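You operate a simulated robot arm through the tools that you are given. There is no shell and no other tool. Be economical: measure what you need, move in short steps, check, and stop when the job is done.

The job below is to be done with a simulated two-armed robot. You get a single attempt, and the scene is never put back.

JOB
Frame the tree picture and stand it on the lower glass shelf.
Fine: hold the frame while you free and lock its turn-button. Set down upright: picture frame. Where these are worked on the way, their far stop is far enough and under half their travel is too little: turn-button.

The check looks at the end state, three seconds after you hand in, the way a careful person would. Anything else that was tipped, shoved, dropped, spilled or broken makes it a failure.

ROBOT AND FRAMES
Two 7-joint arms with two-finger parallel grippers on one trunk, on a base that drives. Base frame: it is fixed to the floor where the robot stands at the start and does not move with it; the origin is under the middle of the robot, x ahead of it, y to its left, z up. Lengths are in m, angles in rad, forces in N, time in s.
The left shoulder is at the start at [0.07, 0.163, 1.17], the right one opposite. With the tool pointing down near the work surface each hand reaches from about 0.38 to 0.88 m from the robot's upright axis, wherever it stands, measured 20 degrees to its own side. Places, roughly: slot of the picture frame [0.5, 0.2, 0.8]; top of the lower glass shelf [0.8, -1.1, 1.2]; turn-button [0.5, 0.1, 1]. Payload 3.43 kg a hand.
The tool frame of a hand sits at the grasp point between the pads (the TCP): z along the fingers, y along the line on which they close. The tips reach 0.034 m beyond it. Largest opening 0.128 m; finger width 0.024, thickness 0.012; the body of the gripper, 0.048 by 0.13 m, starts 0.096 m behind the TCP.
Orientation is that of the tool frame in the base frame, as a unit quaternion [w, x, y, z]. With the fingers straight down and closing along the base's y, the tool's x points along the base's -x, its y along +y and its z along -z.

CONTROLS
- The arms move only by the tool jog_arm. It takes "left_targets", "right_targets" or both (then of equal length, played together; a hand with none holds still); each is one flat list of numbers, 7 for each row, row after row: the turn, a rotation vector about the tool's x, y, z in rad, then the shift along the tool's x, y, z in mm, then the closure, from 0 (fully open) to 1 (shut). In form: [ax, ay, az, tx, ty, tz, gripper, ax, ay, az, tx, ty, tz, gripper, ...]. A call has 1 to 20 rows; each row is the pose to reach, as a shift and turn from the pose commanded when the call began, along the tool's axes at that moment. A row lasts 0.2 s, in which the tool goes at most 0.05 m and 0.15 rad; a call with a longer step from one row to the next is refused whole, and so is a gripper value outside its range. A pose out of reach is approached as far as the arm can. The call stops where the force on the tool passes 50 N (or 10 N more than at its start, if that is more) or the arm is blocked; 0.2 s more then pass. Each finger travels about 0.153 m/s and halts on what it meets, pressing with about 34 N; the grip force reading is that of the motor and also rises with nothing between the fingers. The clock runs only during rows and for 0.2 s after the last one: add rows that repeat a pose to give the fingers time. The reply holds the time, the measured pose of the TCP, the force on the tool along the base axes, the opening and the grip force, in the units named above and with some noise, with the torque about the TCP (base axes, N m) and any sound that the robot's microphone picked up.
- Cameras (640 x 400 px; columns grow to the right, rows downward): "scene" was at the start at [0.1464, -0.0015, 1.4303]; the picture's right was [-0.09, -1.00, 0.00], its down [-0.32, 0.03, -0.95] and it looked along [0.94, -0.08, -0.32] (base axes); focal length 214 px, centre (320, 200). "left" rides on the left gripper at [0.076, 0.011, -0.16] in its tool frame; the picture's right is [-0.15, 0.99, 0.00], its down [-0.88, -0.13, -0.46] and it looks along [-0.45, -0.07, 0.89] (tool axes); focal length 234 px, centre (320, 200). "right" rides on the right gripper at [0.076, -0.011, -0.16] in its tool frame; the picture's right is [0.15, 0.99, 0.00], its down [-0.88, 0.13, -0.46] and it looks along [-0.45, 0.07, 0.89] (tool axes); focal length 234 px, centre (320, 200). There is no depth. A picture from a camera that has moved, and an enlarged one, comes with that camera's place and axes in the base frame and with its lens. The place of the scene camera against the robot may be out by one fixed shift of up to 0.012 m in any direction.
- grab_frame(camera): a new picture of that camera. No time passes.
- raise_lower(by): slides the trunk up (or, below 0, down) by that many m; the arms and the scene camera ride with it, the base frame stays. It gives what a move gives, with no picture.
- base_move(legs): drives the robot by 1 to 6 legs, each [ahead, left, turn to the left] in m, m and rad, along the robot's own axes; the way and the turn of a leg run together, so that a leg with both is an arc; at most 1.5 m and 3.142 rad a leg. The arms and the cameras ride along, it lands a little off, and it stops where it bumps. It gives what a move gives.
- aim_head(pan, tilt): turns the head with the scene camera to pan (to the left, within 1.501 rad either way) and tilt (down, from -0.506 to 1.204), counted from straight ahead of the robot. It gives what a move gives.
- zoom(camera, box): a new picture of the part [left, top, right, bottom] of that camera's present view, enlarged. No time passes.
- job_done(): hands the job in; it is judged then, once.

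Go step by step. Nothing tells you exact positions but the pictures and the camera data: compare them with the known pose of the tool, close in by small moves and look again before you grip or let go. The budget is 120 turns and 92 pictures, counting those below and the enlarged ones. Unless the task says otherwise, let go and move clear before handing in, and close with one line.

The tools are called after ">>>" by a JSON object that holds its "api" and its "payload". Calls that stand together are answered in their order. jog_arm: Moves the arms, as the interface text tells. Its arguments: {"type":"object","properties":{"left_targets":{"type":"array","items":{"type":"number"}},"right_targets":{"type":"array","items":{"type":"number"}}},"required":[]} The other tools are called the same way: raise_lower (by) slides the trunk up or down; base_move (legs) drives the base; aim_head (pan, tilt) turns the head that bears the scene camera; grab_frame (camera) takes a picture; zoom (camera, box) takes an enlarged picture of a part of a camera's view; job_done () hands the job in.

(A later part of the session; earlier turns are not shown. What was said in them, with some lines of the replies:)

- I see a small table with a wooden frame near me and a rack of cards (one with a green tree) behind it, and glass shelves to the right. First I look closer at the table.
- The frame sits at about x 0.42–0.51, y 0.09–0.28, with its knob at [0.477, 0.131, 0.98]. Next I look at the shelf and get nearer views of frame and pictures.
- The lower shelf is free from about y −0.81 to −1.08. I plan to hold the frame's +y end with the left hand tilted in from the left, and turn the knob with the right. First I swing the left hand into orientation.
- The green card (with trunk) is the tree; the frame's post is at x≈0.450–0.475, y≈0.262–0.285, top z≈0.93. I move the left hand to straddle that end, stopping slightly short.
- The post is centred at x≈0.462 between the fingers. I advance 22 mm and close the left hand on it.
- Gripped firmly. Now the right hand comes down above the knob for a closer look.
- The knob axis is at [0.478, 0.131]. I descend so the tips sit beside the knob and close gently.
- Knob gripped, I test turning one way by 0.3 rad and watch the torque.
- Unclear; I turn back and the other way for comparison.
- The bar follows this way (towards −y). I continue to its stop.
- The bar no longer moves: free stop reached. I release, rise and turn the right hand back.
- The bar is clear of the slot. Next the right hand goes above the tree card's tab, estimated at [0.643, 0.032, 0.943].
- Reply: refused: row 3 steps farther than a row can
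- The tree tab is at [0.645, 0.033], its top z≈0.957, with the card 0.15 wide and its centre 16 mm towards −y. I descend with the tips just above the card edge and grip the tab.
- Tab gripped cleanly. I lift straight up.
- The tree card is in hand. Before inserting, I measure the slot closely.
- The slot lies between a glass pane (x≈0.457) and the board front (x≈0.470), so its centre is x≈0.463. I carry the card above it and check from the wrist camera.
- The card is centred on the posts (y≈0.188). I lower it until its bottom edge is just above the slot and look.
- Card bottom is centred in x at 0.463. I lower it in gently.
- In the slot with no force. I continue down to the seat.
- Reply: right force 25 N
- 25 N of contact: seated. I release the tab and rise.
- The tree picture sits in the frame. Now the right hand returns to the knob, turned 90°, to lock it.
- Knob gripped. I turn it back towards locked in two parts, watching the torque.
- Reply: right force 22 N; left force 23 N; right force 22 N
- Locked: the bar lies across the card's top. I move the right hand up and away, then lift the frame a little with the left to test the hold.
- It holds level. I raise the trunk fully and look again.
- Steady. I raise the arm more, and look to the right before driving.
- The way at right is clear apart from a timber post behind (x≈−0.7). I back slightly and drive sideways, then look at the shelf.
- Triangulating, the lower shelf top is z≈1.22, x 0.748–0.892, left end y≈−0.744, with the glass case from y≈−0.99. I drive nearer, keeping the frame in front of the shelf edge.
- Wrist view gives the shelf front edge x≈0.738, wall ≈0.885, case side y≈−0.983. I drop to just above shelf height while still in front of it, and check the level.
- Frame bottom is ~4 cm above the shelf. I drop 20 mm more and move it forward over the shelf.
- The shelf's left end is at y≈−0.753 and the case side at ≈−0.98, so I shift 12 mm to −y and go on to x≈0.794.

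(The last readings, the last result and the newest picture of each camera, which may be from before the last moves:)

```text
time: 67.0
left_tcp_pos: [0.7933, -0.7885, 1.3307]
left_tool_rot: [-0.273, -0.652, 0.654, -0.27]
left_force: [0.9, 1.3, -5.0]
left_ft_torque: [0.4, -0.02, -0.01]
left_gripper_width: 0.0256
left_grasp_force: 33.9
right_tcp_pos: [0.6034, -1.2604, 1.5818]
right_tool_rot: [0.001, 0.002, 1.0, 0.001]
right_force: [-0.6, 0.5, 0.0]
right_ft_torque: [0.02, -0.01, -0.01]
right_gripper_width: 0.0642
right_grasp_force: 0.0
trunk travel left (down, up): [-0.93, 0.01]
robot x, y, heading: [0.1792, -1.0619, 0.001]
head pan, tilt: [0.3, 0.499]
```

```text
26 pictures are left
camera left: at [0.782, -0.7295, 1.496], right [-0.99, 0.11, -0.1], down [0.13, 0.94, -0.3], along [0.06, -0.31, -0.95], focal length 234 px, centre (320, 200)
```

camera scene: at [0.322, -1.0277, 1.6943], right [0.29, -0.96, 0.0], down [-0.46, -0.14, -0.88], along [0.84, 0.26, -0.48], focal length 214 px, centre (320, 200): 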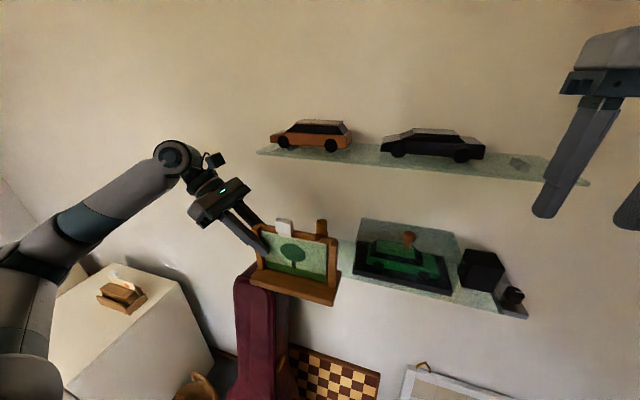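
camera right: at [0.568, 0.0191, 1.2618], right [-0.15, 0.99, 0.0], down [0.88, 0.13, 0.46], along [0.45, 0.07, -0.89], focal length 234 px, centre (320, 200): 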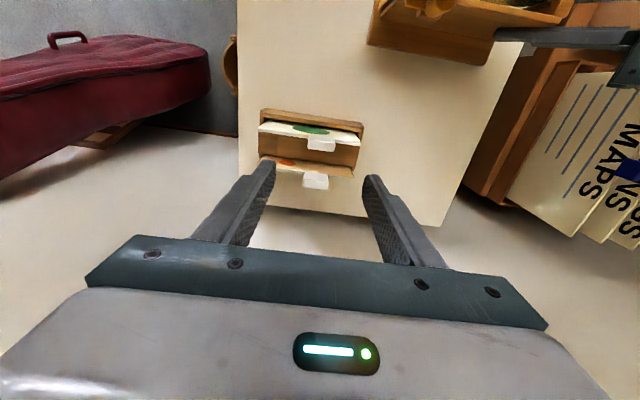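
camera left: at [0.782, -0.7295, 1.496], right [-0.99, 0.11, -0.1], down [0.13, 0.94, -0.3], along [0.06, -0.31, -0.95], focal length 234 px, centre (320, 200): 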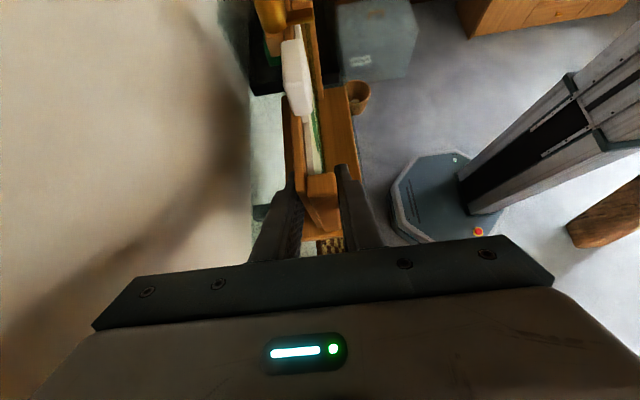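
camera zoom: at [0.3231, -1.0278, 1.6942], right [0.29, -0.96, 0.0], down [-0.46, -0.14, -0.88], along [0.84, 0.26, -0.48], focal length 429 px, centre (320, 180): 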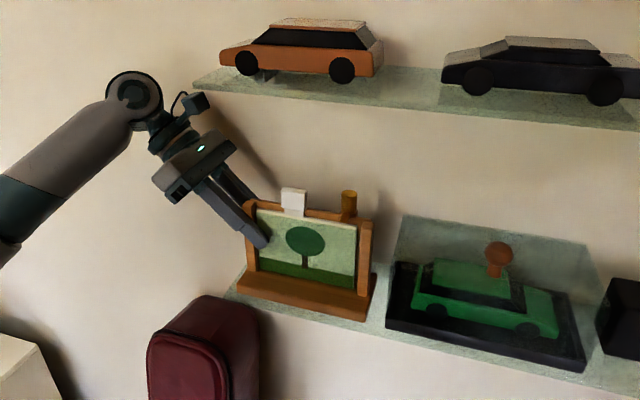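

Placement over the shelf looks right. I nudge 5 mm back towards the wall and descend slowly.

>>> {"api": "jog_arm", "payload": {"left_targets": [0, 0, 0, 0, -5, 0, 1, 0, 0, 0, -4, -5, 4, 1, 0, 0, 0, -8, -5, 8, 1, 0, 0, 0, -10, -5, 10, 1]}}

>>> {"api": "zoom", "payload": {"camera": "scene", "box": [270, 190, 370, 290]}}

```text
time: 68.0
left_tcp_pos: [0.7972, -0.7889, 1.3209]
left_tool_rot: [-0.271, -0.652, 0.654, -0.273]
left_force: [3.5, 2.4, 27.7]
left_ft_torque: [0.02, 0.52, -0.06]
left_gripper_width: 0.0256
left_grasp_force: 33.8
right_tcp_pos: [0.6009, -1.2609, 1.582]
right_tool_rot: [0.001, 0.001, 1.0, 0.001]
right_force: [-0.2, -0.2, 0.0]
right_ft_torque: [-0.01, -0.01, 0.01]
right_gripper_width: 0.0637
right_grasp_force: 0.0
trunk travel left (down, up): [-0.93, 0.01]
robot x, y, heading: [0.1848, -1.0618, -0.004]
head pan, tilt: [0.3, 0.499]
```

```text
4.00 times, centred on (320, 240) of scene
camera zoom: at [0.3201, -1.0284, 1.6948], right [0.29, -0.96, 0.0], down [-0.46, -0.14, -0.88], along [0.84, 0.26, -0.48], focal length 858 px, centre (320, 40)
```

zoom: 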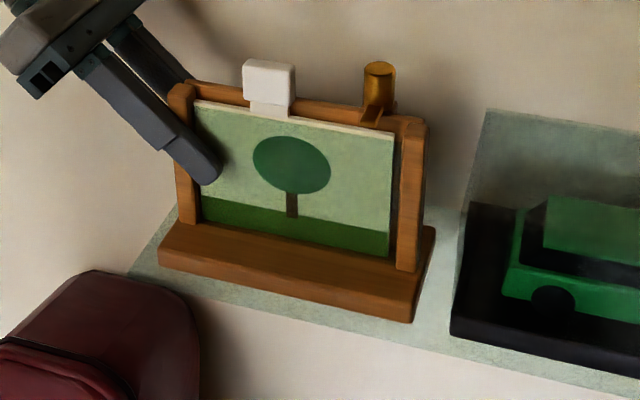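

Contact with the shelf. I ease up a couple of millimetres to take off the pressing force.

>>> {"api": "jog_arm", "payload": {"left_targets": [0, 0, 0, 1.2, 0, -1.2, 1, 0, 0, 0, 1.2, 0, -1.2, 1]}}

```text
time: 68.6
left_tcp_pos: [0.7969, -0.7896, 1.3207]
left_tool_rot: [-0.272, -0.652, 0.653, -0.272]
left_force: [2.6, 3.1, 21.8]
left_ft_torque: [-0.45, -0.04, 0.16]
left_gripper_width: 0.0258
left_grasp_force: 33.8
right_tcp_pos: [0.6012, -1.2609, 1.5817]
right_tool_rot: [0.002, 0.001, 1.0, 0.001]
right_force: [0.5, -0.2, -1.0]
right_ft_torque: [0.02, 0.0, 0.01]
right_gripper_width: 0.0638
right_grasp_force: 0.0
trunk travel left (down, up): [-0.93, 0.01]
robot x, y, heading: [0.1803, -1.062, -0.001]
head pan, tilt: [0.3, 0.499]
```

>>> {"api": "jog_arm", "payload": {"left_targets": [0, 0, 0, 2, 0, -2, 1, 0, 0, 0, 3.5, 0, -3.5, 1, 0, 0, 0, 3.5, 0, -3.5, 1]}}

>>> {"api": "zoom", "payload": {"camera": "scene", "box": [270, 190, 370, 290]}}

```text
time: 69.4
left_tcp_pos: [0.7985, -0.7876, 1.3218]
left_tool_rot: [-0.272, -0.653, 0.654, -0.268]
left_force: [-0.8, 0.1, -3.9]
left_ft_torque: [0.41, 0.02, 0.01]
left_gripper_width: 0.0258
left_grasp_force: 33.4
right_tcp_pos: [0.6038, -1.2604, 1.5815]
right_tool_rot: [0.001, 0.001, 1.0, 0.002]
right_force: [-0.4, -0.1, -0.2]
right_ft_torque: [0.0, -0.02, -0.05]
right_gripper_width: 0.0641
right_grasp_force: 0.1
trunk travel left (down, up): [-0.93, 0.01]
robot x, y, heading: [0.1802, -1.0603, -0.002]
head pan, tilt: [0.3, 0.499]
```

```text
4.00 times, centred on (320, 240) of scene
camera zoom: at [0.3231, -1.0274, 1.694], right [0.29, -0.96, 0.0], down [-0.46, -0.14, -0.88], along [0.84, 0.26, -0.48], focal length 858 px, centre (320, 40)
```

zoom: 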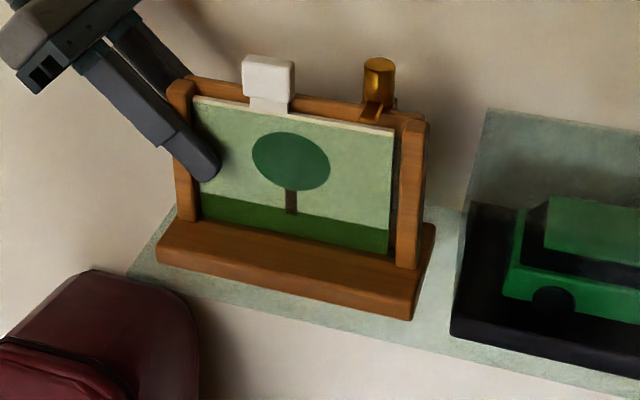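

Just lifted clear by about a millimetre; I lower 2 mm again for a light contact.

>>> {"api": "jog_arm", "payload": {"left_targets": [0, 0, 0, -1.5, 0, 1.5, 1, 0, 0, 0, -1.5, 0, 1.5, 1]}}

```text
time: 70.0
left_tcp_pos: [0.7992, -0.7875, 1.3214]
left_tool_rot: [-0.273, -0.652, 0.653, -0.271]
left_force: [0.3, 1.1, -4.7]
left_ft_torque: [0.42, 0.0, -0.04]
left_gripper_width: 0.0261
left_grasp_force: 34.3
right_tcp_pos: [0.6042, -1.2601, 1.5817]
right_tool_rot: [0.001, 0.001, 1.0, 0.001]
right_force: [0.3, 0.8, -0.5]
right_ft_torque: [0.01, 0.01, 0.02]
right_gripper_width: 0.0639
right_grasp_force: 0.1
trunk travel left (down, up): [-0.93, 0.01]
robot x, y, heading: [0.1848, -1.0581, -0.009]
head pan, tilt: [0.3, 0.499]
```

>>> {"api": "jog_arm", "payload": {"left_targets": [0, 0, 0, -1, 0, 1, 1, 0, 0, 0, -1, 0, 1, 1]}}

```text
time: 70.6
left_tcp_pos: [0.7994, -0.7877, 1.3206]
left_tool_rot: [-0.272, -0.652, 0.654, -0.27]
left_force: [-0.1, 0.2, -4.1]
left_ft_torque: [0.42, 0.03, 0.01]
left_gripper_width: 0.0258
left_grasp_force: 34.4
right_tcp_pos: [0.6038, -1.2597, 1.5816]
right_tool_rot: [0.001, 0.001, 1.0, 0.0]
right_force: [-0.5, 0.1, 0.5]
right_ft_torque: [0.03, 0.01, 0.0]
right_gripper_width: 0.0639
right_grasp_force: 0.2
trunk travel left (down, up): [-0.93, 0.01]
robot x, y, heading: [0.1797, -1.0626, -0.002]
head pan, tilt: [0.3, 0.499]
```

>>> {"api": "jog_arm", "payload": {"left_targets": [0, 0, 0, -1, 0, 1, 1, 0, 0, 0, -1, 0, 1, 1]}}

```text
time: 71.2
left_tcp_pos: [0.7981, -0.7889, 1.3198]
left_tool_rot: [-0.272, -0.652, 0.654, -0.271]
left_force: [3.1, 2.9, 4.5]
left_ft_torque: [0.78, 0.21, -0.12]
left_gripper_width: 0.026
left_grasp_force: 33.8
right_tcp_pos: [0.6035, -1.2602, 1.5822]
right_tool_rot: [0.001, 0.001, 1.0, 0.001]
right_force: [0.2, 0.7, -0.8]
right_ft_torque: [0.02, -0.02, -0.01]
right_gripper_width: 0.0641
right_grasp_force: 0.0
trunk travel left (down, up): [-0.93, 0.01]
robot x, y, heading: [0.1804, -1.0622, -0.006]
head pan, tilt: [0.3, 0.499]
```

Light contact now. I check the seating before letting go.

>>> {"api": "zoom", "payload": {"camera": "scene", "box": [270, 220, 350, 280]}}

>>> {"api": "zoom", "payload": {"camera": "left", "box": [220, 60, 400, 250]}}

```text
6.67 times, centred on (310, 250) of scene
camera zoom: at [0.3226, -1.0275, 1.6944], right [0.29, -0.96, 0.0], down [-0.46, -0.14, -0.88], along [0.84, 0.26, -0.48], focal length 1430 px, centre (387, -133)
```

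zoom: 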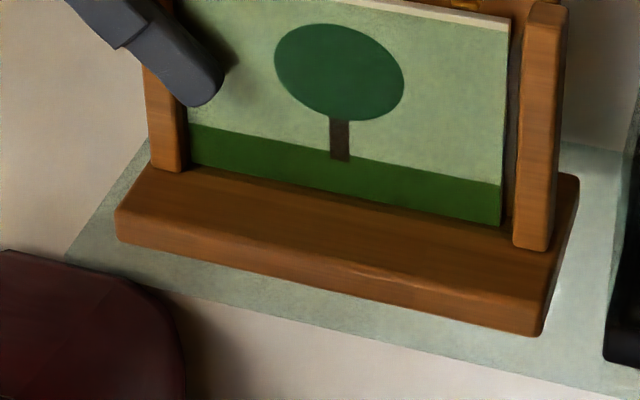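

```text
2.11 times, centred on (310, 155) of left
camera zoom: at [0.7872, -0.7291, 1.4862], right [-0.99, 0.11, -0.1], down [0.13, 0.94, -0.3], along [0.07, -0.31, -0.95], focal length 493 px, centre (341, 295)
```

zoom: 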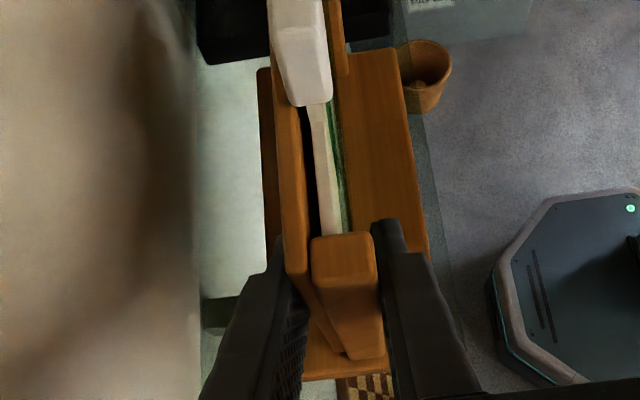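

The plate stands wholly on the glass with margin all round. I open and withdraw along the fingers.

>>> {"api": "jog_arm", "payload": {"left_targets": [0, 0, 0, 0, 0, 0, 0.78, 0, 0, 0, 0, 0, 0, 0.7, 0, 0, 0, 0, 0, 0, 0.6, 0, 0, 0, 0, 0, 0, 0.55, 0, 0, 0, 0, 0, 0, 0.55]}}

>>> {"api": "zoom", "payload": {"camera": "scene", "box": [260, 180, 380, 290]}}

>>> {"api": "zoom", "payload": {"camera": "left", "box": [220, 60, 400, 250]}}

```text
time: 72.4
left_tcp_pos: [0.7994, -0.7877, 1.3187]
left_tool_rot: [-0.272, -0.652, 0.654, -0.27]
left_force: [-1.0, 0.0, -0.3]
left_ft_torque: [0.01, 0.01, 0.0]
left_gripper_width: 0.0577
left_grasp_force: 0.0
right_tcp_pos: [0.6032, -1.2608, 1.5801]
right_tool_rot: [0.0, 0.0, 1.0, 0.001]
right_force: [-0.2, -0.3, -0.3]
right_ft_torque: [0.01, -0.01, 0.0]
right_gripper_width: 0.0642
right_grasp_force: 0.0
trunk travel left (down, up): [-0.93, 0.01]
robot x, y, heading: [0.1769, -1.0594, 0.002]
head pan, tilt: [0.3, 0.499]
```

```text
3.64 times, centred on (320, 235) of scene
camera zoom: at [0.3225, -1.0277, 1.6943], right [0.29, -0.96, 0.0], down [-0.46, -0.14, -0.88], along [0.84, 0.26, -0.48], focal length 780 px, centre (320, 73)
```

zoom: 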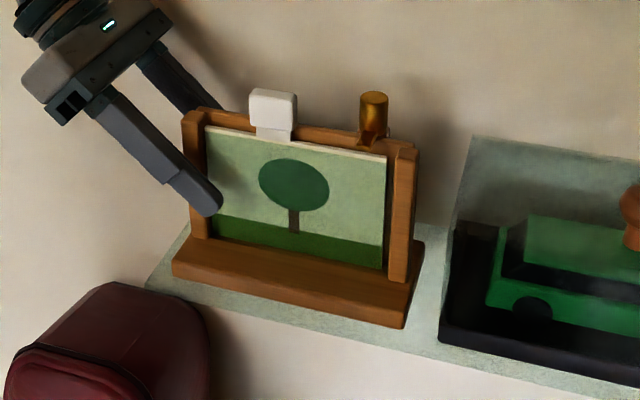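

```text
2.11 times, centred on (310, 155) of left
camera zoom: at [0.7872, -0.7295, 1.4855], right [-0.99, 0.11, -0.1], down [0.13, 0.94, -0.3], along [0.06, -0.31, -0.95], focal length 493 px, centre (341, 295)
```

zoom: 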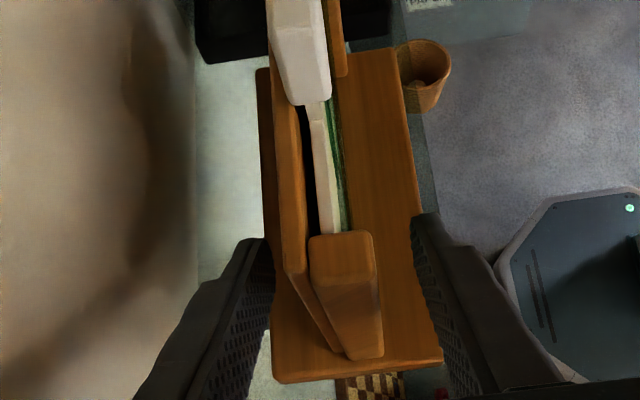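

The frame stands on its own. I withdraw the hand.

>>> {"api": "jog_arm", "payload": {"left_targets": [0, 0, 0, 0, 0, -20, 0.55, 0, 0, 0, 0, 0, -50, 0.55, 0, 0, 0, 0, 0, -85, 0.55, 0, 0, 0, 0, 0, -120, 0.55, 0, 0, 0, 0, 0, -150, 0.55]}}

>>> {"api": "base_move", "payload": {"legs": [[-0.2, 0, 0]]}}

>>> {"api": "grab_frame", "payload": {"camera": "scene"}}

>>> {"api": "zoom", "payload": {"camera": "scene", "box": [270, 170, 390, 270]}}

```text
time: 73.6
left_tcp_pos: [0.8001, -0.6818, 1.4266]
left_tool_rot: [-0.272, -0.653, 0.653, -0.27]
left_force: [-0.5, 0.0, 0.1]
left_ft_torque: [-0.02, 0.0, 0.0]
left_gripper_width: 0.0578
left_grasp_force: 0.2
right_tcp_pos: [0.6036, -1.2595, 1.582]
right_tool_rot: [0.001, 0.001, 1.0, 0.0]
right_force: [-0.3, 0.6, 0.3]
right_ft_torque: [-0.03, 0.0, 0.01]
right_gripper_width: 0.0636
right_grasp_force: 0.1
trunk travel left (down, up): [-0.93, 0.01]
robot x, y, heading: [0.1839, -1.0659, 0.002]
head pan, tilt: [0.3, 0.499]
```

```text
time: 75.2
left_tcp_pos: [0.6059, -0.6817, 1.4232]
left_tool_rot: [-0.273, -0.653, 0.653, -0.27]
left_force: [0.3, -0.2, -0.6]
left_ft_torque: [-0.04, 0.05, -0.08]
left_gripper_width: 0.0579
left_grasp_force: 0.1
right_tcp_pos: [0.4096, -1.2602, 1.5807]
right_tool_rot: [-0.001, 0.002, 1.0, 0.002]
right_force: [1.0, -0.4, -0.1]
right_ft_torque: [-0.01, 0.07, 0.03]
right_gripper_width: 0.0641
right_grasp_force: 0.0
trunk travel left (down, up): [-0.93, 0.01]
robot x, y, heading: [-0.0161, -1.0612, -0.002]
head pan, tilt: [0.3, 0.499]
```

```text
19 pictures are left
camera scene: at [0.1284, -1.0275, 1.6937], right [0.29, -0.96, 0.0], down [-0.46, -0.14, -0.88], along [0.84, 0.26, -0.48], focal length 214 px, centre (320, 200)
```

scene: 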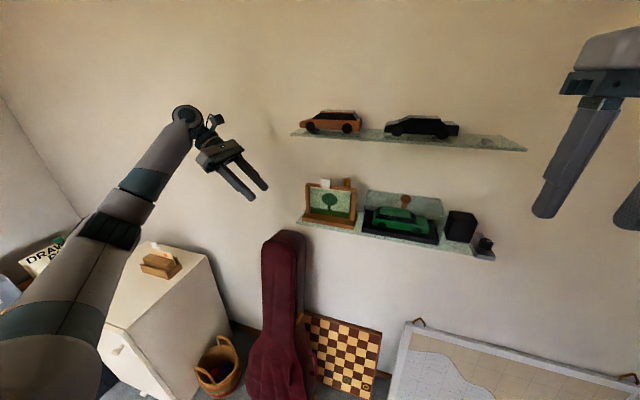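

```text
4.00 times, centred on (330, 220) of scene
camera zoom: at [0.1284, -1.0275, 1.6937], right [0.29, -0.96, 0.0], down [-0.46, -0.14, -0.88], along [0.84, 0.26, -0.48], focal length 858 px, centre (280, 120)
```

zoom: 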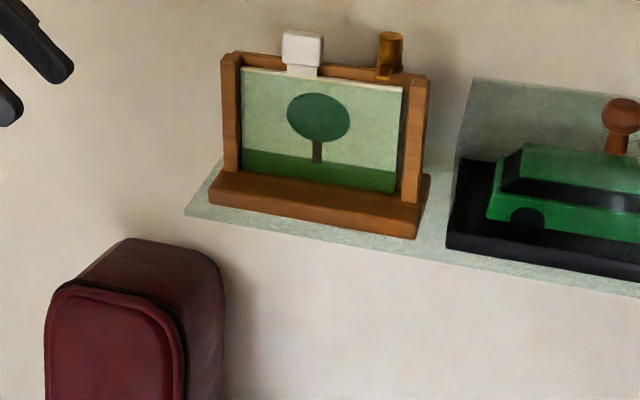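

The framed tree picture stands upright on the lower glass shelf with its button locked. Nothing else has moved and both hands are clear, so I hand in.

>>> {"api": "job_done", "payload": {}}

```text
The job is handed in.
```

The tree picture is in its frame with the turn-button locked, and the frame stands upright on the lower glass shelf. In the last picture nothing else on the shelves or the floor had been moved.
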